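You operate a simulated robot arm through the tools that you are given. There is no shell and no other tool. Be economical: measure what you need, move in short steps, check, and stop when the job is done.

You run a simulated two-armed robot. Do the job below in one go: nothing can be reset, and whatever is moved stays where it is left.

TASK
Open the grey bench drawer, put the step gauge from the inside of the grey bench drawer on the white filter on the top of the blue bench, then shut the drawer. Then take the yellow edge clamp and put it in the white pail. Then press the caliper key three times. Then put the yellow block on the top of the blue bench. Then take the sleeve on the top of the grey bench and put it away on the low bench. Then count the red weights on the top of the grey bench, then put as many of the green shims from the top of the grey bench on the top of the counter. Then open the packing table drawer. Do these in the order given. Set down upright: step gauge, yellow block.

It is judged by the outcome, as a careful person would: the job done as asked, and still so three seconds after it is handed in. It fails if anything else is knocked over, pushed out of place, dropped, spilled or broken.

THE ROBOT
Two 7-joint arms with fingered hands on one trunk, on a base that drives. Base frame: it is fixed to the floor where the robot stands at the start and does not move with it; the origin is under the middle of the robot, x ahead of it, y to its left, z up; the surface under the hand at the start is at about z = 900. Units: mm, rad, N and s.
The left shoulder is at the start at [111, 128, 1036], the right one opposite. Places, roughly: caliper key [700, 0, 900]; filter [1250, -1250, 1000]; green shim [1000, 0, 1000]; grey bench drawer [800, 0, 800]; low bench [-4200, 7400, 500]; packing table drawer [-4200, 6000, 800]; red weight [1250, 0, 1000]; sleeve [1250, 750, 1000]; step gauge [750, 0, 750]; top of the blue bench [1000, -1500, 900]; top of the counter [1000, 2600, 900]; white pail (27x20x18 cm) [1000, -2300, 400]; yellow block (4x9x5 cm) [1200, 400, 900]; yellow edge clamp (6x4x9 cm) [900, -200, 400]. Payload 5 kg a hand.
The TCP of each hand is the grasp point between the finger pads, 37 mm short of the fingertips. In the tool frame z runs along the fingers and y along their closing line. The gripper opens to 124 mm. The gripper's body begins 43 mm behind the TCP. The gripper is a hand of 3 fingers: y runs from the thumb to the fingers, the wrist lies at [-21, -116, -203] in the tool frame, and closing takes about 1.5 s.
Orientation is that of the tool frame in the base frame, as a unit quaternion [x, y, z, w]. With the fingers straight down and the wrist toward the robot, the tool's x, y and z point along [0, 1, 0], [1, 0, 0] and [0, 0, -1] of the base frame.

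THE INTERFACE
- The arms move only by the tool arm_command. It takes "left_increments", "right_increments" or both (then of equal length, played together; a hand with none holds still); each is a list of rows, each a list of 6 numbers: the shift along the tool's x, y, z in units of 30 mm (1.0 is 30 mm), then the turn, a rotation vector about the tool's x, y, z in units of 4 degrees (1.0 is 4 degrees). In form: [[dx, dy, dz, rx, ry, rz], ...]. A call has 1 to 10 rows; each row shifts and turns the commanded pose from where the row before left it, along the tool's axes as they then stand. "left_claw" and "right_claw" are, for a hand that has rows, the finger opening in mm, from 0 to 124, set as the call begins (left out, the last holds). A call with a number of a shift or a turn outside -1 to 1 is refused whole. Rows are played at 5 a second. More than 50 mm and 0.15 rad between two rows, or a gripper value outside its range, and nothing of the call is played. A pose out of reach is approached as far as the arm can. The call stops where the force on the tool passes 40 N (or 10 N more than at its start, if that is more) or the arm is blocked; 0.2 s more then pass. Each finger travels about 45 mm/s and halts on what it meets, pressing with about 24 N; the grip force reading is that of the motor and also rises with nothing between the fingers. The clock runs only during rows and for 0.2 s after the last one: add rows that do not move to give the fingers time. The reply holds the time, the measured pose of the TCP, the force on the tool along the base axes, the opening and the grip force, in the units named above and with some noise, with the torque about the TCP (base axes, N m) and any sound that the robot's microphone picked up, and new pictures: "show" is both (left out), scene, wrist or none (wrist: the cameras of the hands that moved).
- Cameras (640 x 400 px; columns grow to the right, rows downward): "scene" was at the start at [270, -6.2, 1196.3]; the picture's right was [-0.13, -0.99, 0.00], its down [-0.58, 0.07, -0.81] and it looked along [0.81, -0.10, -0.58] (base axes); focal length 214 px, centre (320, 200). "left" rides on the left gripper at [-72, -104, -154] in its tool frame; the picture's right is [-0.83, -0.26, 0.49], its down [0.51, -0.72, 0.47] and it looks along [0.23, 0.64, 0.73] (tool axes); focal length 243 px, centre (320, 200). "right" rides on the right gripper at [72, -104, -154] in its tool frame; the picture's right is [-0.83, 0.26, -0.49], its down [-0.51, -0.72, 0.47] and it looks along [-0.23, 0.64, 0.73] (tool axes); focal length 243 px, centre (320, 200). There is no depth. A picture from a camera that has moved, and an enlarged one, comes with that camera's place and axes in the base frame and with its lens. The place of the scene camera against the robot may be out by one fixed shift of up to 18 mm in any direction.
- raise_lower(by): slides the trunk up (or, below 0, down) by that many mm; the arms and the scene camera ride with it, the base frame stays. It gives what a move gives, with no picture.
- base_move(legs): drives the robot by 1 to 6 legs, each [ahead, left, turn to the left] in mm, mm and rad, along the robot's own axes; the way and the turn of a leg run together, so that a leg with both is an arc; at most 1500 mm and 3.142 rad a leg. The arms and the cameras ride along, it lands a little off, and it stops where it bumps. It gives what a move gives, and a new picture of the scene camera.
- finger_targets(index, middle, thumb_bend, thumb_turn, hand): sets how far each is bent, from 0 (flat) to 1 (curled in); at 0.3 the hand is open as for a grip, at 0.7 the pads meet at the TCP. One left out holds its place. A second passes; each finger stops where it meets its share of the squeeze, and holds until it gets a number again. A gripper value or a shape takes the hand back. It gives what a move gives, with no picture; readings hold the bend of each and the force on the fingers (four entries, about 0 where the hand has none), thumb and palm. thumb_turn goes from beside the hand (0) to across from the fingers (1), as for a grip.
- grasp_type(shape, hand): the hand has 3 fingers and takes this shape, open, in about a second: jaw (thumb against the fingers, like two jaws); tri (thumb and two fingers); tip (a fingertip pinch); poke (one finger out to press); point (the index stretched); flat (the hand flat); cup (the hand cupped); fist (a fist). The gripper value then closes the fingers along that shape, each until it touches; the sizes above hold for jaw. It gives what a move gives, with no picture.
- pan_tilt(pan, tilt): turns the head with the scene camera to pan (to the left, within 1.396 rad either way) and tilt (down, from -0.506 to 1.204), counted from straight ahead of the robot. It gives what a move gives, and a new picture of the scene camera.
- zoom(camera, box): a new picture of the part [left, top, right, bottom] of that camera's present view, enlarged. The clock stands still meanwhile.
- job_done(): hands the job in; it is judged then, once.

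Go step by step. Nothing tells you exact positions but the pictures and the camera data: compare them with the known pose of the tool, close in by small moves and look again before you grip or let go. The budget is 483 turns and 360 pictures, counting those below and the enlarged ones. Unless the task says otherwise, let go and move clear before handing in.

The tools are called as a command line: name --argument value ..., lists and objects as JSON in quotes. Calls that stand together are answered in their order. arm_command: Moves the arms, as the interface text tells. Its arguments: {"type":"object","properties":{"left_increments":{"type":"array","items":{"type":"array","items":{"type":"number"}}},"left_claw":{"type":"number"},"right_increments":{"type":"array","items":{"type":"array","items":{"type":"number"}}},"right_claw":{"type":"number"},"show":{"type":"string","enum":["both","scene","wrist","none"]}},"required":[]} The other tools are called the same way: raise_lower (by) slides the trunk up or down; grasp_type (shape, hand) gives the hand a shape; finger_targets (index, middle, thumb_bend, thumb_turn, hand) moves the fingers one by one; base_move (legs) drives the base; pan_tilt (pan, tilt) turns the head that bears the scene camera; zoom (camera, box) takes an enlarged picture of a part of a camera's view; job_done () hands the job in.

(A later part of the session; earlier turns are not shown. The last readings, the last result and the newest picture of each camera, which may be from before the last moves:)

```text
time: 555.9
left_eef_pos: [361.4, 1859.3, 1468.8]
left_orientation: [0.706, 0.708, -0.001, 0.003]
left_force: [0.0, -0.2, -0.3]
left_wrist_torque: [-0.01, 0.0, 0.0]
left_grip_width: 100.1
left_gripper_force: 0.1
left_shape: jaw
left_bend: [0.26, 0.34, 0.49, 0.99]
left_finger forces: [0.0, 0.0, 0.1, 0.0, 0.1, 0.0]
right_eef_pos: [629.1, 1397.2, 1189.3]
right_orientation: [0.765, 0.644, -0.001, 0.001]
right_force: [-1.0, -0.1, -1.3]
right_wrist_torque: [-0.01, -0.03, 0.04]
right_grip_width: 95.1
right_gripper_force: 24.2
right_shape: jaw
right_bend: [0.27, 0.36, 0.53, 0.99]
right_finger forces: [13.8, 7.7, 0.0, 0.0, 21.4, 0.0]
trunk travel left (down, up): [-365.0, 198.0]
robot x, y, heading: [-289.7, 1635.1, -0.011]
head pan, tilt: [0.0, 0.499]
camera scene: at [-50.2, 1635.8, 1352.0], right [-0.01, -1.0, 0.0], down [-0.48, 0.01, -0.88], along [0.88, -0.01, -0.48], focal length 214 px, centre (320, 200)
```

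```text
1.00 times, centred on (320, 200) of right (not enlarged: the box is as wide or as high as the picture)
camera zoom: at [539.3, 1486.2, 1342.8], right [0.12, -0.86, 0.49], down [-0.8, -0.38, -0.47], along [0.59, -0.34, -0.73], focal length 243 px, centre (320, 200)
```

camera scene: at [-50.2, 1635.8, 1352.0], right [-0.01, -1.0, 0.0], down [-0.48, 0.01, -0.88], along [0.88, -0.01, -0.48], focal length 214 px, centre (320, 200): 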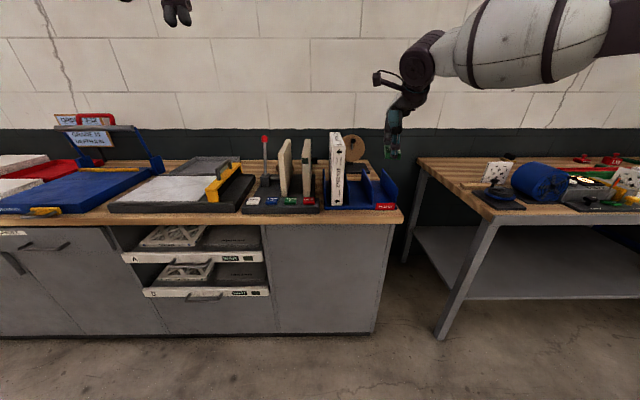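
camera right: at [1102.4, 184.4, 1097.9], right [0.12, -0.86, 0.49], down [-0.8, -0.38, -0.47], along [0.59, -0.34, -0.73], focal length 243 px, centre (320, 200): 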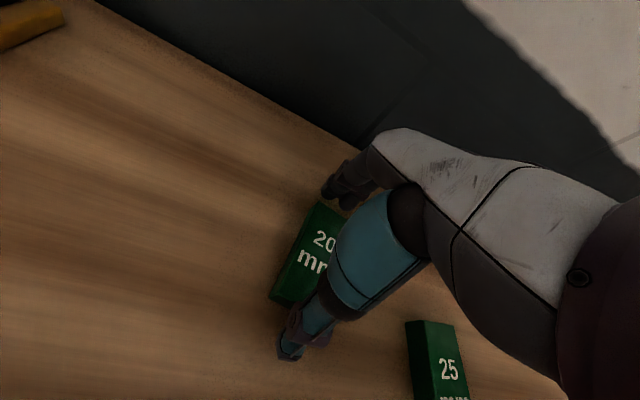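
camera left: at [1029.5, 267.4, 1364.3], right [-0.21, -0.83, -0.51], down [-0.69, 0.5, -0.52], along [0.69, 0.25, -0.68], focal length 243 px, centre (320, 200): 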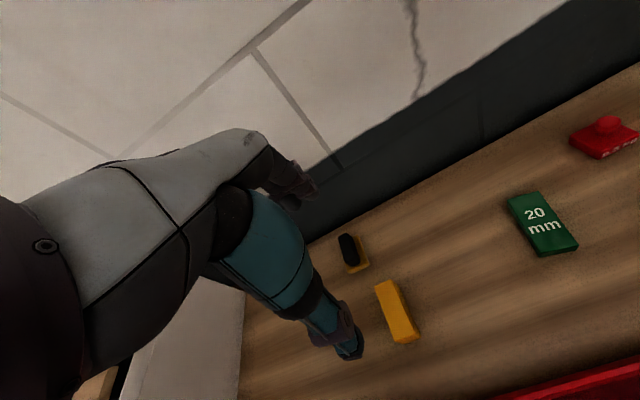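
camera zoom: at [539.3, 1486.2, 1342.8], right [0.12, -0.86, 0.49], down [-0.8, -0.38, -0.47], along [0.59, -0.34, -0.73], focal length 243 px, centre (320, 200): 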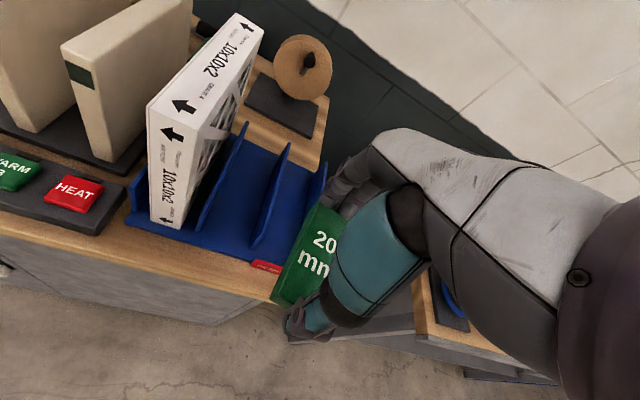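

pan_tilt --pan 0.75 --tilt 0.4

```text
time: 557.0
left_eef_pos: [360.6, 1858.6, 1468.7]
left_orientation: [0.707, 0.708, -0.002, 0.002]
left_force: [-0.3, 0.9, -0.5]
left_wrist_torque: [0.03, -0.01, 0.02]
left_grip_width: 100.0
left_gripper_force: 0.2
left_shape: jaw
left_bend: [0.26, 0.34, 0.49, 0.99]
left_finger forces: [0.0, 0.0, 0.0, 0.1, 0.0, 0.0]
right_eef_pos: [629.3, 1397.5, 1189.3]
right_orientation: [0.765, 0.644, -0.002, 0.002]
right_force: [1.0, -0.1, 0.2]
right_wrist_torque: [-0.02, 0.01, -0.06]
right_grip_width: 95.0
right_gripper_force: 23.9
right_shape: jaw
right_bend: [0.27, 0.36, 0.53, 0.99]
right_finger forces: [13.8, 7.7, 0.0, 0.0, 21.5, 0.0]
trunk travel left (down, up): [-365.0, 198.0]
robot x, y, heading: [-289.4, 1634.2, -0.008]
head pan, tilt: [0.75, 0.4]
camera scene: at [-72.7, 1699.2, 1361.1], right [0.67, -0.74, 0.0], down [-0.29, -0.26, -0.92], along [0.68, 0.62, -0.39], focal length 214 px, centre (320, 200)
```

scene: 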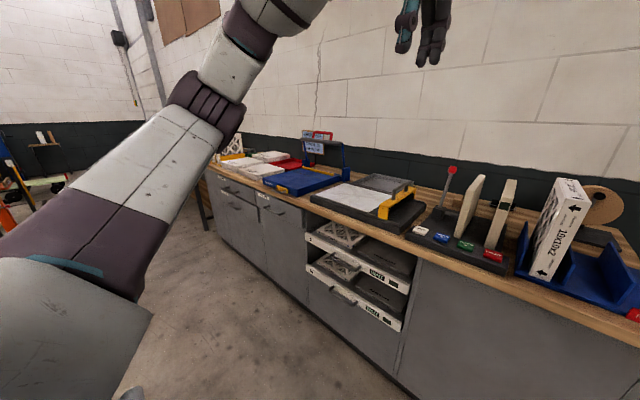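

zoom --camera "scene" --box '[200, 130, 520, 300]'

```text
2.00 times, centred on (360, 215) of scene
camera zoom: at [-72.7, 1699.2, 1361.1], right [0.67, -0.74, 0.0], down [-0.29, -0.26, -0.92], along [0.68, 0.62, -0.39], focal length 429 px, centre (240, 170)
```

zoom: 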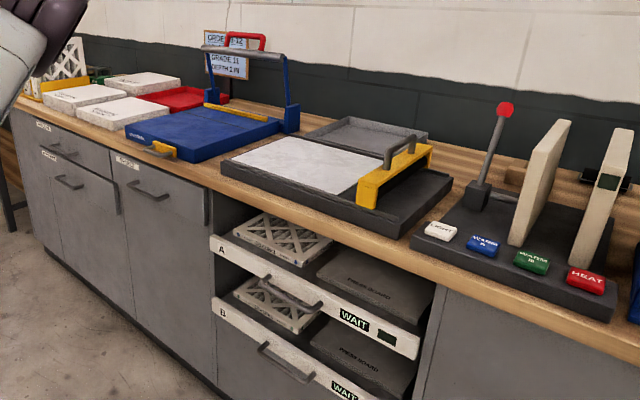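

I need an overhead look at free spots behind the tray and heat station. Moving left and closer with the shim held high.

base_move --legs '[[-100, 0, 0.008], [0, 640, 0], [430, 0, 0]]'

zoom --camera "right" --box '[0, 0, 640, 400]'

```text
time: 566.1
left_eef_pos: [688.4, 2501.5, 1471.1]
left_orientation: [0.709, 0.705, 0.0, 0.003]
left_force: [0.0, 0.3, 1.1]
left_wrist_torque: [0.01, -0.04, 0.03]
left_grip_width: 100.1
left_gripper_force: 0.0
left_shape: jaw
left_bend: [0.26, 0.34, 0.49, 0.99]
left_finger forces: [0.1, 0.0, 0.0, 0.0, 0.0, 0.0]
right_eef_pos: [952.3, 2037.9, 1191.0]
right_orientation: [0.767, 0.641, 0.001, 0.002]
right_force: [-0.2, 0.1, -0.4]
right_wrist_torque: [0.01, 0.01, 0.01]
right_grip_width: 94.9
right_gripper_force: 23.6
right_shape: jaw
right_bend: [0.27, 0.36, 0.53, 0.99]
right_finger forces: [13.8, 7.7, 0.0, 0.0, 21.6, 0.0]
trunk travel left (down, up): [-365.0, 198.0]
robot x, y, heading: [42.9, 2279.1, -0.018]
head pan, tilt: [0.75, 0.4]
camera scene: at [253.7, 2344.6, 1361.5], right [0.67, -0.74, 0.0], down [-0.29, -0.26, -0.92], along [0.69, 0.62, -0.39], focal length 214 px, centre (320, 200)
```

scene: 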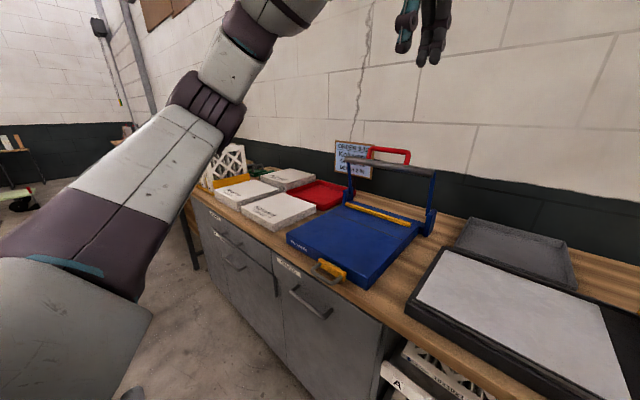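

```text
1.00 times, centred on (320, 200) of right (not enlarged: the box is as wide or as high as the picture)
camera zoom: at [864.2, 2127.5, 1344.2], right [0.11, -0.86, 0.49], down [-0.8, -0.37, -0.47], along [0.59, -0.34, -0.73], focal length 243 px, centre (320, 200)
```

zoom: 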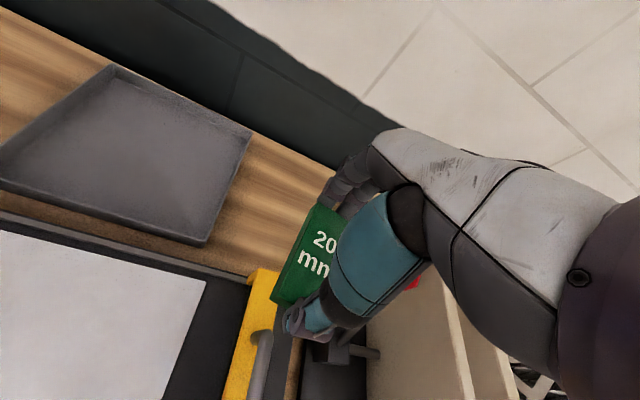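

There is a free patch of counter right of the grey tray, x 1000-1310, y 1950-2130. Moving over it and lowering.

base_move --legs '[[165, 20, 0.018]]'

arm_command --right_increments '[[0, 0, 1, 0, 0, 0], [0, 0, 1, 0, 0, 0], [0, 0, 1, 0, 0, 0], [0, 0, 1, 0, 0, 0], [0, 0, 1, 0, 0, 0], [0, 0, 1, 0, 0, 0]]' --show "wrist"

```text
time: 567.6
left_eef_pos: [847.3, 2530.9, 1472.8]
left_orientation: [0.703, 0.711, 0.001, 0.004]
left_force: [-0.2, 0.2, 0.1]
left_wrist_torque: [0.05, 0.0, 0.03]
left_grip_width: 100.4
left_gripper_force: 0.1
left_shape: jaw
left_bend: [0.26, 0.34, 0.49, 0.99]
left_finger forces: [0.0, 0.1, 0.0, 0.0, 0.0, 0.0]
right_eef_pos: [1121.8, 2073.6, 1193.6]
right_orientation: [0.761, 0.649, 0.0, 0.002]
right_force: [-0.4, -0.9, -0.1]
right_wrist_torque: [0.01, -0.02, 0.02]
right_grip_width: 94.9
right_gripper_force: 23.7
right_shape: jaw
right_bend: [0.27, 0.36, 0.53, 0.99]
right_finger forces: [13.9, 7.7, 0.1, 0.0, 21.5, 0.1]
trunk travel left (down, up): [-365.0, 198.0]
robot x, y, heading: [207.6, 2299.2, -0.001]
head pan, tilt: [0.75, 0.4]
camera scene: at [415.9, 2367.0, 1361.9], right [0.68, -0.73, 0.0], down [-0.28, -0.26, -0.92], along [0.67, 0.63, -0.39], focal length 214 px, centre (320, 200)
```

scene: 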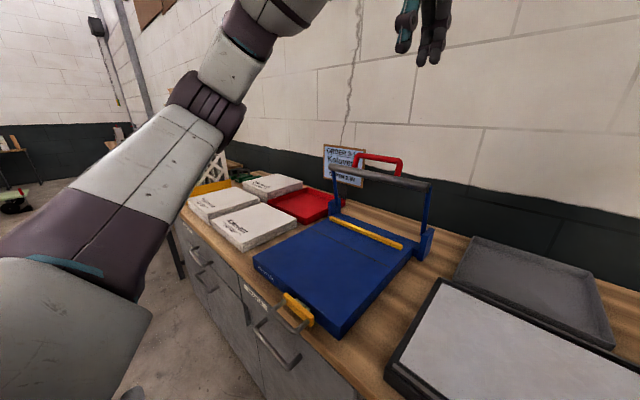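

```text
time: 569.0
left_eef_pos: [852.1, 2531.9, 1468.7]
left_orientation: [0.702, 0.712, 0.0, 0.003]
left_force: [0.1, 0.3, -1.0]
left_wrist_torque: [0.01, 0.04, -0.02]
left_grip_width: 100.1
left_gripper_force: 0.2
left_shape: jaw
left_bend: [0.26, 0.34, 0.49, 0.99]
left_finger forces: [0.1, 0.0, 0.1, 0.2, 0.0, 0.0]
right_eef_pos: [1125.6, 2070.8, 1010.2]
right_orientation: [0.761, 0.649, 0.0, 0.002]
right_force: [0.3, -0.1, -0.3]
right_wrist_torque: [0.0, 0.01, 0.0]
right_grip_width: 95.0
right_gripper_force: 24.5
right_shape: jaw
right_bend: [0.27, 0.36, 0.53, 0.99]
right_finger forces: [13.7, 7.7, 0.0, 0.0, 21.5, 0.1]
trunk travel left (down, up): [-365.0, 198.0]
robot x, y, heading: [207.0, 2298.2, 0.002]
head pan, tilt: [0.75, 0.4]
camera right: at [1034.6, 2159.7, 1163.5], right [0.13, -0.86, 0.49], down [-0.79, -0.39, -0.47], along [0.6, -0.33, -0.73], focal length 243 px, centre (320, 200)
```

right: 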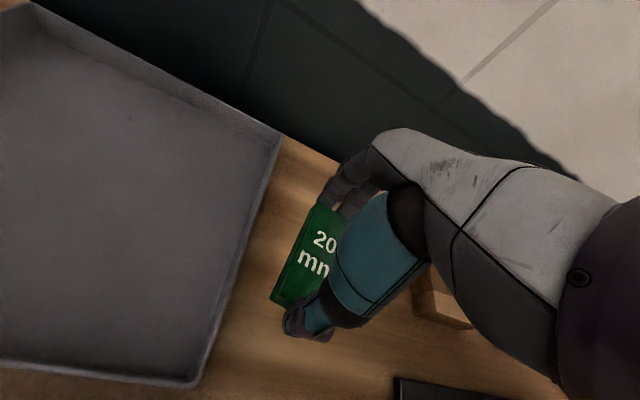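

arm_command --right_increments '[[0, 0, 0.8, 0, 0, 0], [0, 0, 0.8, 0, 0, 0], [0, 0, 0.25, 0, 0, 0], [0, 0, 0, 0, 0, 0]]' --show "none"

arm_command --right_increments '[[0, 0, 0.15, 0, 0, 0], [0, 0, 0, 0, 0, 0]]' --show "none"

arm_command --right_increments '[[0, 0, 0.12, 0, 0, 0], [0, 0, 0, 0, 0, 0]]' --show "none"

```text
time: 570.0
left_eef_pos: [850.8, 2533.2, 1468.7]
left_orientation: [0.703, 0.711, 0.0, 0.003]
left_force: [0.6, 0.2, 0.1]
left_wrist_torque: [0.0, 0.0, 0.01]
left_grip_width: 100.1
left_gripper_force: 0.1
left_shape: jaw
left_bend: [0.26, 0.34, 0.49, 0.99]
left_finger forces: [0.0, 0.0, 0.1, 0.0, 0.0, 0.1]
right_eef_pos: [1123.8, 2072.6, 954.6]
right_orientation: [0.761, 0.648, 0.0, 0.002]
right_force: [-0.2, -0.5, -0.4]
right_wrist_torque: [0.02, 0.03, -0.02]
right_grip_width: 94.6
right_gripper_force: 24.1
right_shape: jaw
right_bend: [0.27, 0.36, 0.53, 0.99]
right_finger forces: [13.7, 7.7, 0.0, 0.0, 21.6, 0.0]
trunk travel left (down, up): [-365.0, 198.0]
robot x, y, heading: [204.3, 2300.7, 0.001]
head pan, tilt: [0.75, 0.4]
```

```text
time: 570.6
left_eef_pos: [851.5, 2532.2, 1469.7]
left_orientation: [0.703, 0.711, 0.0, 0.003]
left_force: [-0.8, -0.3, -0.3]
left_wrist_torque: [0.06, 0.04, 0.01]
left_grip_width: 100.3
left_gripper_force: 0.1
left_shape: jaw
left_bend: [0.26, 0.34, 0.49, 0.99]
left_finger forces: [0.0, 0.0, 0.0, 0.0, 0.1, 0.1]
right_eef_pos: [1124.2, 2071.8, 949.8]
right_orientation: [0.761, 0.649, 0.001, 0.002]
right_force: [0.7, 0.5, -0.9]
right_wrist_torque: [-0.02, -0.02, -0.01]
right_grip_width: 94.8
right_gripper_force: 24.2
right_shape: jaw
right_bend: [0.27, 0.36, 0.53, 0.99]
right_finger forces: [13.8, 7.7, 0.0, 0.0, 21.5, 0.1]
trunk travel left (down, up): [-365.0, 198.0]
robot x, y, heading: [204.4, 2297.6, -0.0]
head pan, tilt: [0.75, 0.4]
```

```text
time: 571.2
left_eef_pos: [850.9, 2530.7, 1469.2]
left_orientation: [0.703, 0.711, -0.001, 0.003]
left_force: [0.0, 0.1, 0.3]
left_wrist_torque: [0.01, 0.03, 0.02]
left_grip_width: 100.3
left_gripper_force: 0.0
left_shape: jaw
left_bend: [0.26, 0.34, 0.49, 0.99]
left_finger forces: [0.0, 0.1, 0.0, 0.0, 0.0, 0.0]
right_eef_pos: [1124.2, 2071.5, 945.9]
right_orientation: [0.761, 0.648, 0.0, 0.0]
right_force: [0.0, -0.3, -0.8]
right_wrist_torque: [-0.02, 0.01, -0.01]
right_grip_width: 94.9
right_gripper_force: 24.0
right_shape: jaw
right_bend: [0.27, 0.36, 0.53, 0.99]
right_finger forces: [13.8, 7.8, 0.1, 0.1, 21.5, 0.0]
trunk travel left (down, up): [-365.0, 198.0]
robot x, y, heading: [206.8, 2300.4, -0.001]
head pan, tilt: [0.75, 0.4]
```

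arm_command --right_increments '[[0, 0, 0.1, 0, 0, 0], [0, 0, 0, 0, 0, 0]]' --show "none"

arm_command --right_increments '[[0, 0, 0.08, 0, 0, 0], [0, 0, 0, 0, 0, 0]]' --show "none"

```text
time: 571.8
left_eef_pos: [850.9, 2531.8, 1470.2]
left_orientation: [0.703, 0.711, 0.0, 0.003]
left_force: [0.7, -0.6, 0.5]
left_wrist_torque: [-0.01, 0.04, 0.01]
left_grip_width: 100.0
left_gripper_force: 0.1
left_shape: jaw
left_bend: [0.26, 0.34, 0.49, 0.99]
left_finger forces: [0.0, 0.1, 0.0, 0.0, 0.0, 0.0]
right_eef_pos: [1123.1, 2072.0, 943.6]
right_orientation: [0.761, 0.649, 0.0, 0.002]
right_force: [0.3, 0.0, 2.4]
right_wrist_torque: [0.02, 0.08, 0.0]
right_grip_width: 94.9
right_gripper_force: 24.3
right_shape: jaw
right_bend: [0.27, 0.36, 0.53, 0.99]
right_finger forces: [14.0, 7.8, 0.0, 0.0, 21.7, 0.0]
trunk travel left (down, up): [-365.0, 198.0]
robot x, y, heading: [203.1, 2301.3, 0.002]
head pan, tilt: [0.75, 0.4]
```

```text
time: 572.4
left_eef_pos: [850.0, 2532.3, 1469.7]
left_orientation: [0.703, 0.711, 0.0, 0.003]
left_force: [-0.7, 1.1, -0.1]
left_wrist_torque: [-0.03, -0.02, -0.02]
left_grip_width: 100.2
left_gripper_force: 0.0
left_shape: jaw
left_bend: [0.26, 0.34, 0.49, 0.99]
left_finger forces: [0.0, 0.1, 0.0, 0.0, 0.0, 0.0]
right_eef_pos: [1124.0, 2072.6, 943.7]
right_orientation: [0.762, 0.648, 0.0, 0.003]
right_force: [1.2, -1.5, 11.5]
right_wrist_torque: [-0.04, 0.15, -0.04]
right_grip_width: 94.4
right_gripper_force: 24.0
right_shape: jaw
right_bend: [0.27, 0.36, 0.53, 0.99]
right_finger forces: [14.7, 8.7, 0.1, 0.1, 22.1, 0.1]
trunk travel left (down, up): [-365.0, 198.0]
robot x, y, heading: [204.6, 2300.1, -0.0]
head pan, tilt: [0.75, 0.4]
```

Contact. Releasing, rising, and checking.

arm_command --right_increments '[[0, 0, 0, 0, 0, 0], [0, 0, 0, 0, 0, 0], [0, 0, 0, 0, 0, 0], [0, 0, 0, 0, 0, 0], [0, 0, -0.5, 0, 0, 0], [0, 0, -1, 0, 0, 0], [0, 0, -1, 0, 0, 0], [0, 0, -1, 0, 0, 0], [0, 0, -1, 0, 0, 0], [0, 0, -1, 0, 0, 0]]' --right_claw 123 --show "wrist"

arm_command --right_increments '[[0, 0, -1, 0, 0, 0], [0, 0, -1, 0, 0, 0], [0, 0, -1, 0, 0, 0]]' --show "none"

```text
time: 574.6
left_eef_pos: [850.5, 2532.7, 1471.4]
left_orientation: [0.702, 0.712, 0.0, 0.003]
left_force: [-0.3, -0.1, 0.4]
left_wrist_torque: [-0.01, -0.02, 0.0]
left_grip_width: 100.3
left_gripper_force: 0.0
left_shape: jaw
left_bend: [0.26, 0.34, 0.49, 0.99]
left_finger forces: [0.0, 0.1, 0.1, 0.0, 0.0, 0.0]
right_eef_pos: [1124.4, 2072.7, 1107.8]
right_orientation: [0.761, 0.649, 0.0, 0.002]
right_force: [0.0, -0.3, 0.5]
right_wrist_torque: [0.02, 0.01, 0.0]
right_grip_width: 122.7
right_gripper_force: 0.1
right_shape: jaw
right_bend: [0.3, 0.3, 0.3, 0.98]
right_finger forces: [0.0, 0.0, 0.0, 0.0, 0.1, 0.1]
trunk travel left (down, up): [-365.0, 198.0]
robot x, y, heading: [206.2, 2302.5, -0.003]
head pan, tilt: [0.75, 0.4]
camera right: at [1032.8, 2160.3, 1260.3], right [0.13, -0.86, 0.49], down [-0.79, -0.39, -0.47], along [0.6, -0.33, -0.73], focal length 243 px, centre (320, 200)
```

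right: 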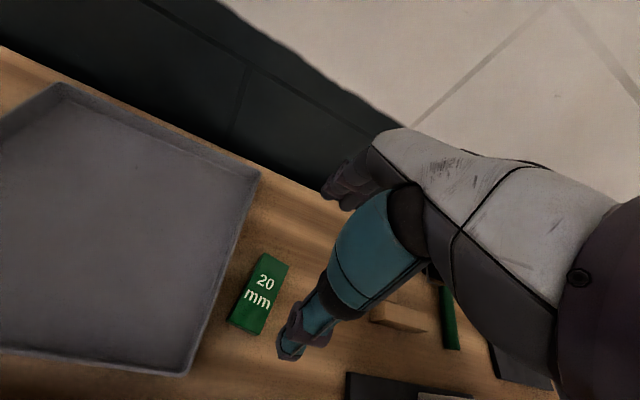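

```text
time: 575.4
left_eef_pos: [850.6, 2530.5, 1470.6]
left_orientation: [0.702, 0.712, 0.0, 0.003]
left_force: [0.4, 0.0, 0.1]
left_wrist_torque: [0.01, 0.02, 0.0]
left_grip_width: 100.0
left_gripper_force: 0.1
left_shape: jaw
left_bend: [0.26, 0.34, 0.49, 0.99]
left_finger forces: [0.0, 0.0, 0.0, 0.1, 0.0, 0.1]
right_eef_pos: [1123.6, 2072.1, 1197.0]
right_orientation: [0.761, 0.648, -0.001, 0.002]
right_force: [0.3, 0.5, 0.0]
right_wrist_torque: [0.0, -0.03, -0.01]
right_grip_width: 122.5
right_gripper_force: 0.1
right_shape: jaw
right_bend: [0.3, 0.3, 0.3, 0.98]
right_finger forces: [0.1, 0.1, 0.1, 0.0, 0.0, 0.0]
trunk travel left (down, up): [-365.0, 198.0]
robot x, y, heading: [207.8, 2301.1, 0.003]
head pan, tilt: [0.75, 0.4]
```

20 mm shim placed. Now fetch the 25 mm shim; rotate the hand slightly for its angle on the way.

base_move --legs '[[-500, 0, 0], [0, -1060, 0], [0, -1050, 0], [430, 0, 0]]'

arm_command --right_increments '[[0, 0, 0, 0, 0, -0.9], [0, 0, 0, 0, 0, -0.9], [0, 0, 0, 0, 0, -0.9], [0, 0, 0, 0, 0, -0.9]]' --right_claw 124 --show "wrist"

```text
time: 598.9
left_eef_pos: [746.6, 397.3, 1470.0]
left_orientation: [0.71, 0.704, 0.0, 0.004]
left_force: [-0.8, -0.2, 0.2]
left_wrist_torque: [0.0, -0.01, -0.01]
left_grip_width: 100.3
left_gripper_force: 0.0
left_shape: jaw
left_bend: [0.26, 0.34, 0.49, 0.99]
left_finger forces: [0.0, 0.0, 0.0, 0.1, 0.0, 0.0]
right_eef_pos: [1008.5, -68.3, 1198.9]
right_orientation: [0.768, 0.64, 0.001, 0.002]
right_force: [-0.7, 0.0, -0.1]
right_wrist_torque: [-0.01, 0.0, -0.02]
right_grip_width: 122.8
right_gripper_force: 0.0
right_shape: jaw
right_bend: [0.3, 0.3, 0.3, 0.98]
right_finger forces: [0.0, 0.0, 0.0, 0.0, 0.0, 0.0]
trunk travel left (down, up): [-365.0, 198.0]
robot x, y, heading: [97.0, 175.9, -0.023]
head pan, tilt: [0.75, 0.4]
camera scene: at [311.1, 241.8, 1361.5], right [0.67, -0.75, 0.0], down [-0.29, -0.26, -0.92], along [0.69, 0.61, -0.39], focal length 214 px, centre (320, 200)
```

scene: 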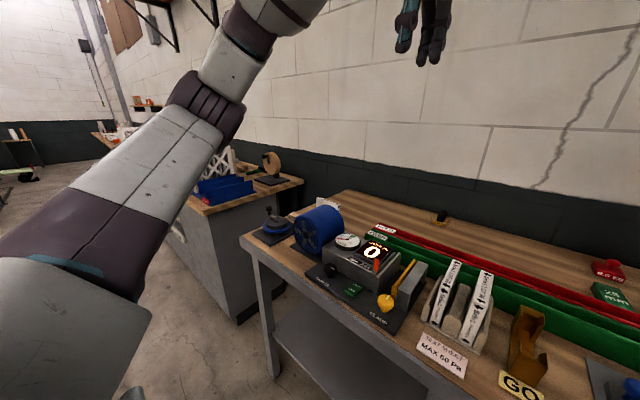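

```text
time: 599.9
left_eef_pos: [748.3, 396.6, 1470.4]
left_orientation: [0.711, 0.703, -0.001, 0.003]
left_force: [0.2, -0.2, 0.1]
left_wrist_torque: [-0.03, 0.01, 0.0]
left_grip_width: 99.9
left_gripper_force: 0.1
left_shape: jaw
left_bend: [0.26, 0.34, 0.49, 0.99]
left_finger forces: [0.0, 0.0, 0.0, 0.1, 0.0, 0.1]
right_eef_pos: [1010.4, -69.0, 1198.0]
right_orientation: [0.682, 0.732, -0.002, 0.002]
right_force: [0.7, 0.5, -0.2]
right_wrist_torque: [0.04, 0.0, -0.01]
right_grip_width: 123.6
right_gripper_force: 0.0
right_shape: jaw
right_bend: [0.3, 0.3, 0.3, 0.98]
right_finger forces: [0.0, 0.0, 0.0, 0.1, 0.0, 0.0]
trunk travel left (down, up): [-365.0, 198.0]
robot x, y, heading: [98.4, 177.6, -0.021]
head pan, tilt: [0.75, 0.4]
camera right: at [901.6, -4.0, 1350.3], right [0.32, -0.81, 0.49], down [-0.68, -0.56, -0.47], along [0.66, -0.19, -0.73], focal length 243 px, centre (320, 200)
```

right: 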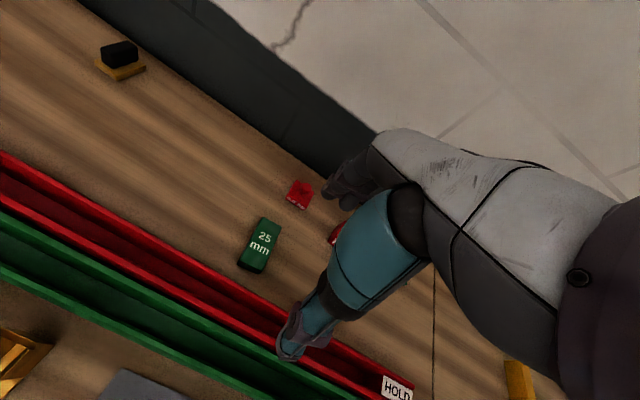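

Shim 25 mm: centre about [1117, -46]. Moving over it and descending.

base_move --legs '[[106, 2, 0.02]]'

arm_command --right_increments '[[0, 0, 1, 0, 0, 0], [0, 0, 1, 0, 0, 0], [0, 0, 1, 0, 0, 0], [0, 0, 1, 0, 0, 0], [0, 0, 1, 0, 0, 0], [0, 0, 1, 0, 0, 0], [0, 0, 0.7, 0, 0, 0]]' --show "wrist"

```text
time: 601.1
left_eef_pos: [844.1, 410.0, 1471.1]
left_orientation: [0.704, 0.71, 0.0, 0.004]
left_force: [-1.0, 0.0, 0.3]
left_wrist_torque: [0.01, -0.01, 0.01]
left_grip_width: 99.9
left_gripper_force: 0.1
left_shape: jaw
left_bend: [0.26, 0.34, 0.49, 0.99]
left_finger forces: [0.0, 0.0, 0.0, 0.1, 0.1, 0.0]
right_eef_pos: [1116.3, -49.4, 1199.6]
right_orientation: [0.675, 0.738, 0.0, 0.002]
right_force: [0.5, -0.3, 0.3]
right_wrist_torque: [-0.04, 0.0, 0.0]
right_grip_width: 123.7
right_gripper_force: 0.0
right_shape: jaw
right_bend: [0.3, 0.3, 0.3, 0.98]
right_finger forces: [0.0, 0.0, 0.0, 0.0, 0.1, 0.0]
trunk travel left (down, up): [-365.0, 198.0]
robot x, y, heading: [201.9, 177.8, -0.002]
head pan, tilt: [0.75, 0.4]
camera scene: at [412.7, 246.6, 1361.8], right [0.68, -0.73, 0.0], down [-0.28, -0.26, -0.92], along [0.68, 0.63, -0.39], focal length 214 px, centre (320, 200)
```

scene: 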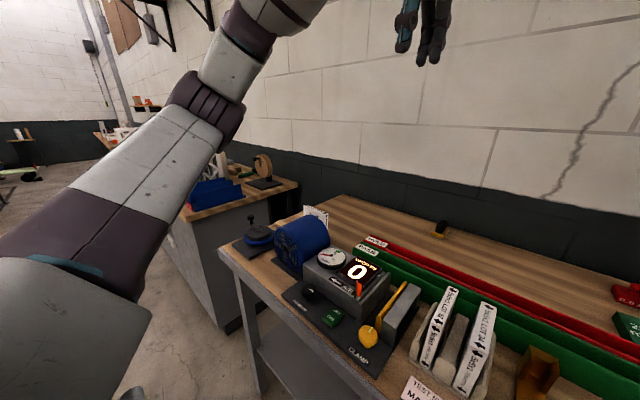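

```text
time: 602.7
left_eef_pos: [848.0, 410.6, 1470.1]
left_orientation: [0.703, 0.711, -0.001, 0.003]
left_force: [0.7, -0.8, 0.3]
left_wrist_torque: [0.0, 0.02, 0.01]
left_grip_width: 100.2
left_gripper_force: 0.0
left_shape: jaw
left_bend: [0.26, 0.34, 0.49, 0.99]
left_finger forces: [0.0, 0.1, 0.0, 0.1, 0.0, 0.0]
right_eef_pos: [1121.0, -50.2, 996.2]
right_orientation: [0.674, 0.738, 0.0, 0.002]
right_force: [-0.5, 0.0, 0.1]
right_wrist_torque: [-0.01, 0.02, 0.0]
right_grip_width: 123.8
right_gripper_force: 0.0
right_shape: jaw
right_bend: [0.3, 0.3, 0.3, 0.98]
right_finger forces: [0.0, 0.0, 0.1, 0.0, 0.0, 0.0]
trunk travel left (down, up): [-365.0, 198.0]
robot x, y, heading: [201.3, 181.8, 0.0]
head pan, tilt: [0.75, 0.4]
camera right: at [1011.3, 12.2, 1149.8], right [0.33, -0.8, 0.49], down [-0.67, -0.57, -0.47], along [0.66, -0.18, -0.73], focal length 243 px, centre (320, 200)
```

right: 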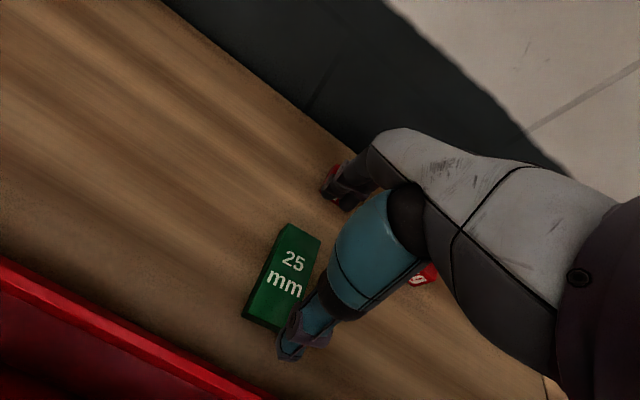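

arm_command --right_increments '[[0.1, 0, 0.7, 0, 0, 0], [0, 0, 0.7, 0, 0, 0], [0, 0, 0.32, 0, 0, 0], [0, 0, 0, 0, 0, 0]]' --show "none"

arm_command --right_increments '[[0, 0, 0, 0, 0, 0], [0, 0, 0, 0, 0, 0], [0, 0, 0, 0, 0, 0], [0, 0, 0, 0, 0, 0], [0, 0, 0, 0, 0, 0], [0, 0, 0, 0, 0, 0]]' --right_claw 60 --show "wrist"

```text
time: 603.7
left_eef_pos: [847.6, 410.7, 1469.4]
left_orientation: [0.704, 0.711, 0.0, 0.004]
left_force: [0.3, 1.0, 0.3]
left_wrist_torque: [-0.05, 0.0, 0.03]
left_grip_width: 100.4
left_gripper_force: 0.1
left_shape: jaw
left_bend: [0.26, 0.34, 0.49, 0.99]
left_finger forces: [0.0, 0.1, 0.1, 0.1, 0.0, 0.0]
right_eef_pos: [1120.5, -47.3, 944.9]
right_orientation: [0.675, 0.738, 0.0, 0.001]
right_force: [-0.6, 0.0, -0.9]
right_wrist_torque: [0.02, -0.01, -0.01]
right_grip_width: 123.8
right_gripper_force: 0.0
right_shape: jaw
right_bend: [0.3, 0.3, 0.3, 0.98]
right_finger forces: [0.0, 0.0, 0.1, 0.1, 0.0, 0.0]
trunk travel left (down, up): [-365.0, 198.0]
robot x, y, heading: [205.7, 179.4, -0.002]
head pan, tilt: [0.75, 0.4]
```

```text
time: 605.1
left_eef_pos: [847.5, 410.6, 1469.1]
left_orientation: [0.704, 0.711, 0.0, 0.004]
left_force: [-0.2, 0.8, 0.5]
left_wrist_torque: [0.01, -0.02, 0.01]
left_grip_width: 100.3
left_gripper_force: 0.1
left_shape: jaw
left_bend: [0.26, 0.34, 0.49, 0.99]
left_finger forces: [0.0, 0.0, 0.1, 0.0, 0.0, 0.1]
right_eef_pos: [1120.5, -47.5, 945.0]
right_orientation: [0.675, 0.738, 0.0, 0.001]
right_force: [-0.7, 0.4, 0.2]
right_wrist_torque: [0.02, 0.04, 0.0]
right_grip_width: 94.4
right_gripper_force: 24.1
right_shape: jaw
right_bend: [0.27, 0.36, 0.52, 0.99]
right_finger forces: [13.9, 7.6, 0.1, 0.0, 21.5, 0.0]
trunk travel left (down, up): [-365.0, 198.0]
robot x, y, heading: [206.4, 176.8, -0.004]
head pan, tilt: [0.75, 0.4]
camera right: at [1010.4, 15.2, 1098.4], right [0.33, -0.8, 0.49], down [-0.67, -0.57, -0.47], along [0.66, -0.18, -0.73], focal length 243 px, centre (320, 200)
```

right: 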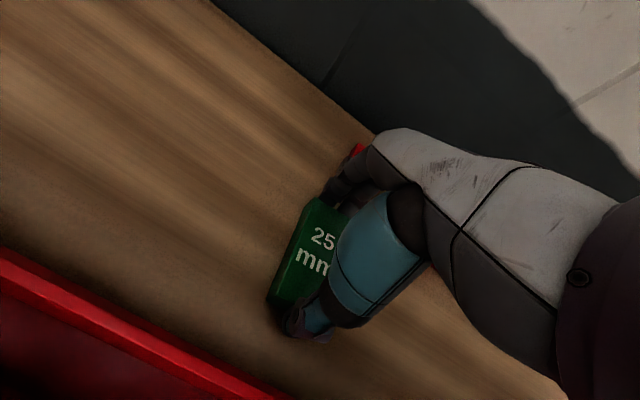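

arm_command --right_increments '[[0, 0, -0.4, 0, 0, 0], [0, 0, -0.8, 0, 0, 0], [0, 0, -1, 0, 0, 0], [0, 0, -1, 0, 0, 0], [0, 0, -1, 0, 0, 0], [0, 0, -1, 0, 0, 0], [0, 0, -1, 0, 0, 0], [0, 0, -1, 0, 0, 0], [0, 0, -1, 0, 0, 0]]' --show "none"

base_move --legs '[[-500, 0, 0], [0, 1030, 0], [0, 1030, 0], [400, 0, 0]]'

zoom --camera "right" --box '[0, 0, 640, 400]'

```text
time: 607.1
left_eef_pos: [847.4, 411.7, 1469.4]
left_orientation: [0.703, 0.711, 0.0, 0.004]
left_force: [-0.1, -0.1, 0.7]
left_wrist_torque: [-0.02, -0.02, 0.01]
left_grip_width: 100.3
left_gripper_force: 0.0
left_shape: jaw
left_bend: [0.26, 0.34, 0.49, 0.99]
left_finger forces: [0.1, 0.0, 0.0, 0.0, 0.1, 0.0]
right_eef_pos: [1116.8, -48.4, 1192.3]
right_orientation: [0.675, 0.738, 0.0, 0.002]
right_force: [0.5, 0.1, -0.2]
right_wrist_torque: [0.02, -0.02, 0.01]
right_grip_width: 94.6
right_gripper_force: 24.2
right_shape: jaw
right_bend: [0.27, 0.36, 0.52, 0.99]
right_finger forces: [14.0, 7.6, 0.0, 0.0, 21.6, 0.2]
trunk travel left (down, up): [-365.0, 198.0]
robot x, y, heading: [202.8, 176.5, -0.003]
head pan, tilt: [0.75, 0.4]
```

```text
time: 630.3
left_eef_pos: [757.7, 2480.9, 1471.9]
left_orientation: [0.709, 0.705, 0.0, 0.004]
left_force: [-0.6, 0.5, 0.3]
left_wrist_torque: [-0.03, -0.01, 0.01]
left_grip_width: 100.3
left_gripper_force: 0.1
left_shape: jaw
left_bend: [0.26, 0.34, 0.49, 0.99]
left_finger forces: [0.1, 0.0, 0.0, 0.0, 0.1, 0.0]
right_eef_pos: [1022.6, 2019.2, 1191.8]
right_orientation: [0.681, 0.732, 0.001, 0.002]
right_force: [-1.1, -0.2, 0.3]
right_wrist_torque: [0.01, -0.02, -0.01]
right_grip_width: 94.7
right_gripper_force: 23.6
right_shape: jaw
right_bend: [0.27, 0.36, 0.52, 0.99]
right_finger forces: [14.0, 7.7, 0.0, 0.0, 21.6, 0.1]
trunk travel left (down, up): [-365.0, 198.0]
robot x, y, heading: [112.4, 2258.9, -0.018]
head pan, tilt: [0.75, 0.4]
camera scene: at [323.2, 2324.0, 1361.5], right [0.67, -0.74, 0.0], down [-0.29, -0.26, -0.92], along [0.69, 0.62, -0.39], focal length 214 px, centre (320, 200)
```

scene: 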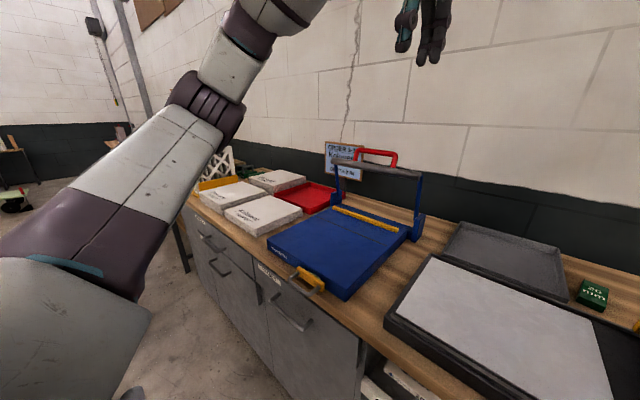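

```text
1.00 times, centred on (320, 200) of right (not enlarged: the box is as wide or as high as the picture)
camera zoom: at [912.7, 2083.5, 1345.4], right [0.32, -0.81, 0.5], down [-0.68, -0.56, -0.47], along [0.66, -0.19, -0.73], focal length 243 px, centre (320, 200)
```

zoom: 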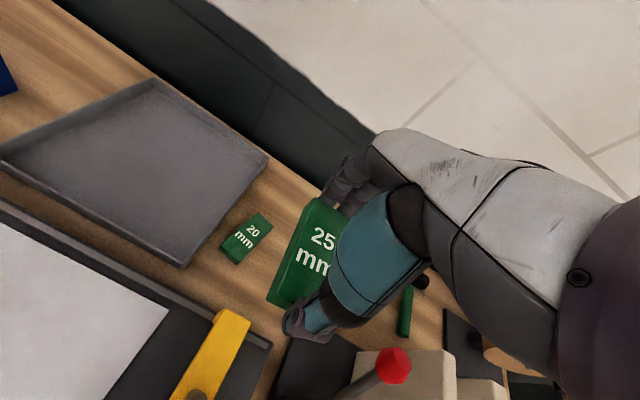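

base_move --legs '[[98, -36, 0.018]]'

arm_command --right_increments '[[0, 0, 1, 0, 0, 0], [0, 0, 1, 0, 0, 0], [0, 0, 1, 0, 0, 0], [0, 0, 1, 0, 0, 0], [0, 0, 1, 0, 0, 0], [0, 0, 1, 0, 0, 0]]' --show "wrist"

```text
time: 631.4
left_eef_pos: [846.2, 2458.7, 1472.4]
left_orientation: [0.703, 0.711, 0.002, 0.005]
left_force: [-1.0, -0.6, 0.6]
left_wrist_torque: [-0.01, -0.02, 0.01]
left_grip_width: 100.1
left_gripper_force: 0.0
left_shape: jaw
left_bend: [0.26, 0.34, 0.49, 0.99]
left_finger forces: [0.0, 0.0, 0.0, 0.0, 0.1, 0.1]
right_eef_pos: [1118.6, 2000.9, 1194.7]
right_orientation: [0.674, 0.739, 0.001, 0.003]
right_force: [-0.7, 0.6, -0.5]
right_wrist_torque: [0.0, 0.0, 0.01]
right_grip_width: 94.5
right_gripper_force: 24.2
right_shape: jaw
right_bend: [0.27, 0.36, 0.52, 0.99]
right_finger forces: [14.1, 7.6, 0.0, 0.0, 21.6, 0.1]
trunk travel left (down, up): [-365.0, 198.0]
robot x, y, heading: [205.4, 2222.4, -0.001]
head pan, tilt: [0.75, 0.4]
camera scene: at [415.2, 2293.3, 1361.8], right [0.68, -0.73, 0.0], down [-0.28, -0.27, -0.92], along [0.68, 0.63, -0.39], focal length 214 px, centre (320, 200)
```

scene: 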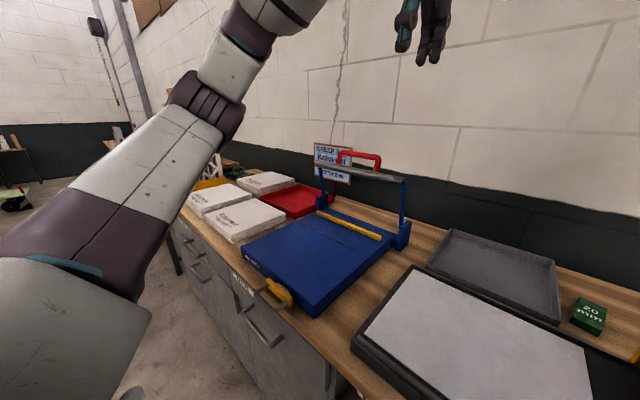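

```text
time: 632.8
left_eef_pos: [850.6, 2457.8, 1469.6]
left_orientation: [0.702, 0.712, 0.0, 0.002]
left_force: [-0.2, -0.4, 0.0]
left_wrist_torque: [0.03, 0.03, 0.02]
left_grip_width: 100.3
left_gripper_force: 0.1
left_shape: jaw
left_bend: [0.26, 0.34, 0.49, 0.99]
left_finger forces: [0.0, 0.0, 0.1, 0.1, 0.0, 0.0]
right_eef_pos: [1123.1, 1999.2, 1010.2]
right_orientation: [0.674, 0.739, -0.001, 0.001]
right_force: [0.0, -0.6, -0.1]
right_wrist_torque: [0.02, -0.02, 0.0]
right_grip_width: 94.6
right_gripper_force: 24.4
right_shape: jaw
right_bend: [0.27, 0.36, 0.52, 0.99]
right_finger forces: [13.9, 7.6, 0.1, 0.0, 21.5, 0.0]
trunk travel left (down, up): [-365.0, 198.0]
robot x, y, heading: [205.0, 2223.9, -0.003]
head pan, tilt: [0.75, 0.4]
camera right: at [1014.0, 2061.9, 1163.2], right [0.34, -0.8, 0.49], down [-0.67, -0.57, -0.47], along [0.66, -0.17, -0.73], focal length 243 px, centre (320, 200)
```

right: 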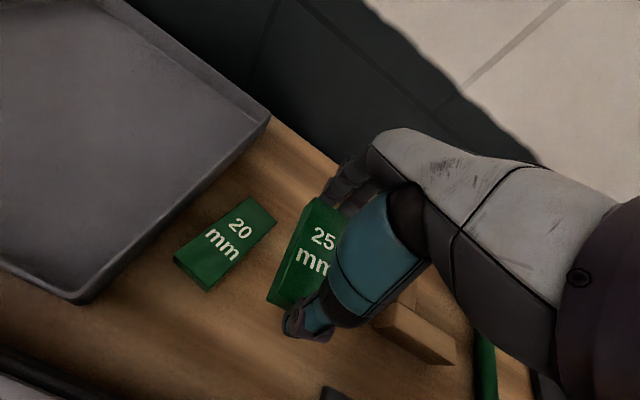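

arm_command --right_increments '[[0, 0, 0.8, 0, 0, 0], [0, 0, 0.8, 0, 0, 0], [0, 0, 0.4, 0, 0, 0], [0, 0, 0, 0, 0, 0]]' --show "none"

arm_command --right_increments '[[0, 0, 0.12, 0, 0, 0], [0, 0, 0, 0, 0, 0]]' --show "none"

arm_command --right_increments '[[0, 0, 0.12, 0, 0, 0], [0, 0, 0, 0, 0, 0]]' --show "none"

```text
time: 633.8
left_eef_pos: [849.6, 2457.7, 1470.9]
left_orientation: [0.703, 0.711, 0.0, 0.003]
left_force: [-0.7, -0.3, 0.8]
left_wrist_torque: [-0.02, -0.02, 0.01]
left_grip_width: 100.3
left_gripper_force: 0.0
left_shape: jaw
left_bend: [0.26, 0.34, 0.49, 0.99]
left_finger forces: [0.1, 0.0, 0.1, 0.1, 0.0, 0.0]
right_eef_pos: [1121.2, 1999.0, 951.4]
right_orientation: [0.674, 0.739, 0.0, 0.001]
right_force: [0.1, 0.0, -0.7]
right_wrist_torque: [0.02, 0.03, 0.0]
right_grip_width: 94.7
right_gripper_force: 24.4
right_shape: jaw
right_bend: [0.27, 0.36, 0.52, 0.99]
right_finger forces: [14.0, 7.7, 0.0, 0.1, 21.6, 0.0]
trunk travel left (down, up): [-365.0, 198.0]
robot x, y, heading: [207.8, 2220.9, -0.004]
head pan, tilt: [0.75, 0.4]
```

```text
time: 634.4
left_eef_pos: [850.6, 2457.8, 1471.4]
left_orientation: [0.703, 0.712, 0.0, 0.003]
left_force: [-0.5, -0.5, -0.3]
left_wrist_torque: [-0.02, -0.02, -0.01]
left_grip_width: 100.3
left_gripper_force: 0.1
left_shape: jaw
left_bend: [0.26, 0.34, 0.49, 0.99]
left_finger forces: [0.1, 0.1, 0.0, 0.0, 0.2, 0.0]
right_eef_pos: [1122.2, 2000.4, 948.9]
right_orientation: [0.674, 0.739, 0.001, 0.001]
right_force: [0.6, 0.3, -0.2]
right_wrist_torque: [0.0, -0.04, 0.01]
right_grip_width: 94.5
right_gripper_force: 24.4
right_shape: jaw
right_bend: [0.27, 0.36, 0.52, 0.99]
right_finger forces: [13.9, 7.7, 0.0, 0.0, 21.6, 0.0]
trunk travel left (down, up): [-365.0, 198.0]
robot x, y, heading: [204.8, 2226.6, 0.0]
head pan, tilt: [0.75, 0.4]
```

```text
time: 635.0
left_eef_pos: [847.8, 2458.5, 1471.1]
left_orientation: [0.704, 0.711, -0.001, 0.003]
left_force: [0.2, -0.2, -0.5]
left_wrist_torque: [0.0, -0.02, 0.01]
left_grip_width: 100.2
left_gripper_force: 0.1
left_shape: jaw
left_bend: [0.26, 0.34, 0.49, 0.99]
left_finger forces: [0.0, 0.1, 0.0, 0.0, 0.0, 0.0]
right_eef_pos: [1122.0, 1999.0, 945.5]
right_orientation: [0.674, 0.739, 0.001, 0.002]
right_force: [-0.3, -0.3, 4.8]
right_wrist_torque: [0.01, 0.17, -0.02]
right_grip_width: 94.6
right_gripper_force: 23.9
right_shape: jaw
right_bend: [0.27, 0.36, 0.52, 0.99]
right_finger forces: [14.2, 7.8, 0.1, 0.1, 22.3, 0.0]
trunk travel left (down, up): [-365.0, 198.0]
robot x, y, heading: [205.4, 2228.1, 0.0]
head pan, tilt: [0.75, 0.4]
```

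Contact. Releasing and rising.

arm_command --right_increments '[[0, 0, 0, 0, 0, 0], [0, 0, 0, 0, 0, 0], [0, 0, 0, 0, 0, 0], [0, 0, 0, 0, 0, 0], [0, 0, -0.5, 0, 0, 0], [0, 0, -1, 0, 0, 0], [0, 0, -1, 0, 0, 0], [0, 0, -1, 0, 0, 0], [0, 0, -1, 0, 0, 0], [0, 0, -1, 0, 0, 0]]' --right_claw 123 --show "wrist"

arm_command --right_increments '[[0, 0, -1, 0, 0, 0], [0, 0, -1, 0, 0, 0], [0, 0, -1, 0, 0, 0]]' --show "none"

```text
time: 637.2
left_eef_pos: [848.3, 2457.2, 1471.6]
left_orientation: [0.703, 0.711, 0.001, 0.004]
left_force: [-0.1, -0.8, -0.3]
left_wrist_torque: [-0.01, 0.01, 0.02]
left_grip_width: 100.2
left_gripper_force: 0.0
left_shape: jaw
left_bend: [0.26, 0.34, 0.49, 0.99]
left_finger forces: [0.0, 0.0, 0.0, 0.0, 0.1, 0.1]
right_eef_pos: [1122.4, 2000.5, 1108.7]
right_orientation: [0.674, 0.739, 0.0, 0.002]
right_force: [0.4, -0.4, -0.1]
right_wrist_torque: [0.02, -0.01, -0.02]
right_grip_width: 122.7
right_gripper_force: 0.1
right_shape: jaw
right_bend: [0.3, 0.3, 0.3, 0.98]
right_finger forces: [0.0, 0.1, 0.0, 0.1, 0.1, 0.1]
trunk travel left (down, up): [-365.0, 198.0]
robot x, y, heading: [204.4, 2223.7, 0.002]
head pan, tilt: [0.75, 0.4]
camera right: at [1012.0, 2063.2, 1263.0], right [0.34, -0.8, 0.5], down [-0.67, -0.57, -0.47], along [0.66, -0.17, -0.73], focal length 243 px, centre (320, 200)
```

right: 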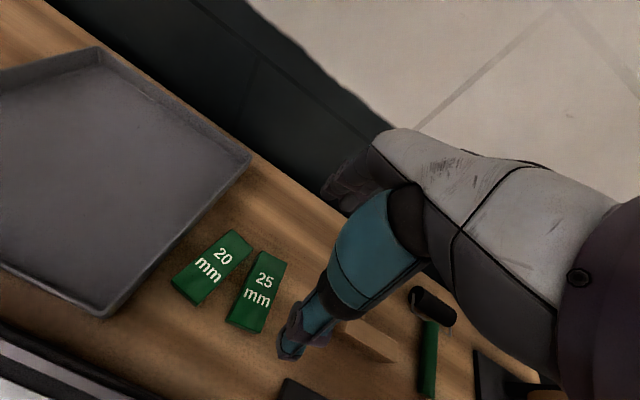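

```text
time: 638.0
left_eef_pos: [848.6, 2457.4, 1470.9]
left_orientation: [0.703, 0.711, 0.0, 0.004]
left_force: [-0.3, 0.5, 0.2]
left_wrist_torque: [-0.02, -0.04, -0.02]
left_grip_width: 100.3
left_gripper_force: 0.1
left_shape: jaw
left_bend: [0.26, 0.34, 0.49, 0.99]
left_finger forces: [0.0, 0.0, 0.1, 0.1, 0.1, 0.1]
right_eef_pos: [1120.4, 2001.4, 1200.3]
right_orientation: [0.674, 0.739, 0.0, 0.002]
right_force: [0.3, -0.3, -0.7]
right_wrist_torque: [0.0, -0.01, -0.03]
right_grip_width: 122.8
right_gripper_force: 0.1
right_shape: jaw
right_bend: [0.3, 0.3, 0.3, 0.98]
right_finger forces: [0.0, 0.1, 0.0, 0.0, 0.1, 0.0]
trunk travel left (down, up): [-365.0, 198.0]
robot x, y, heading: [205.9, 2224.2, 0.0]
head pan, tilt: [0.75, 0.4]
```

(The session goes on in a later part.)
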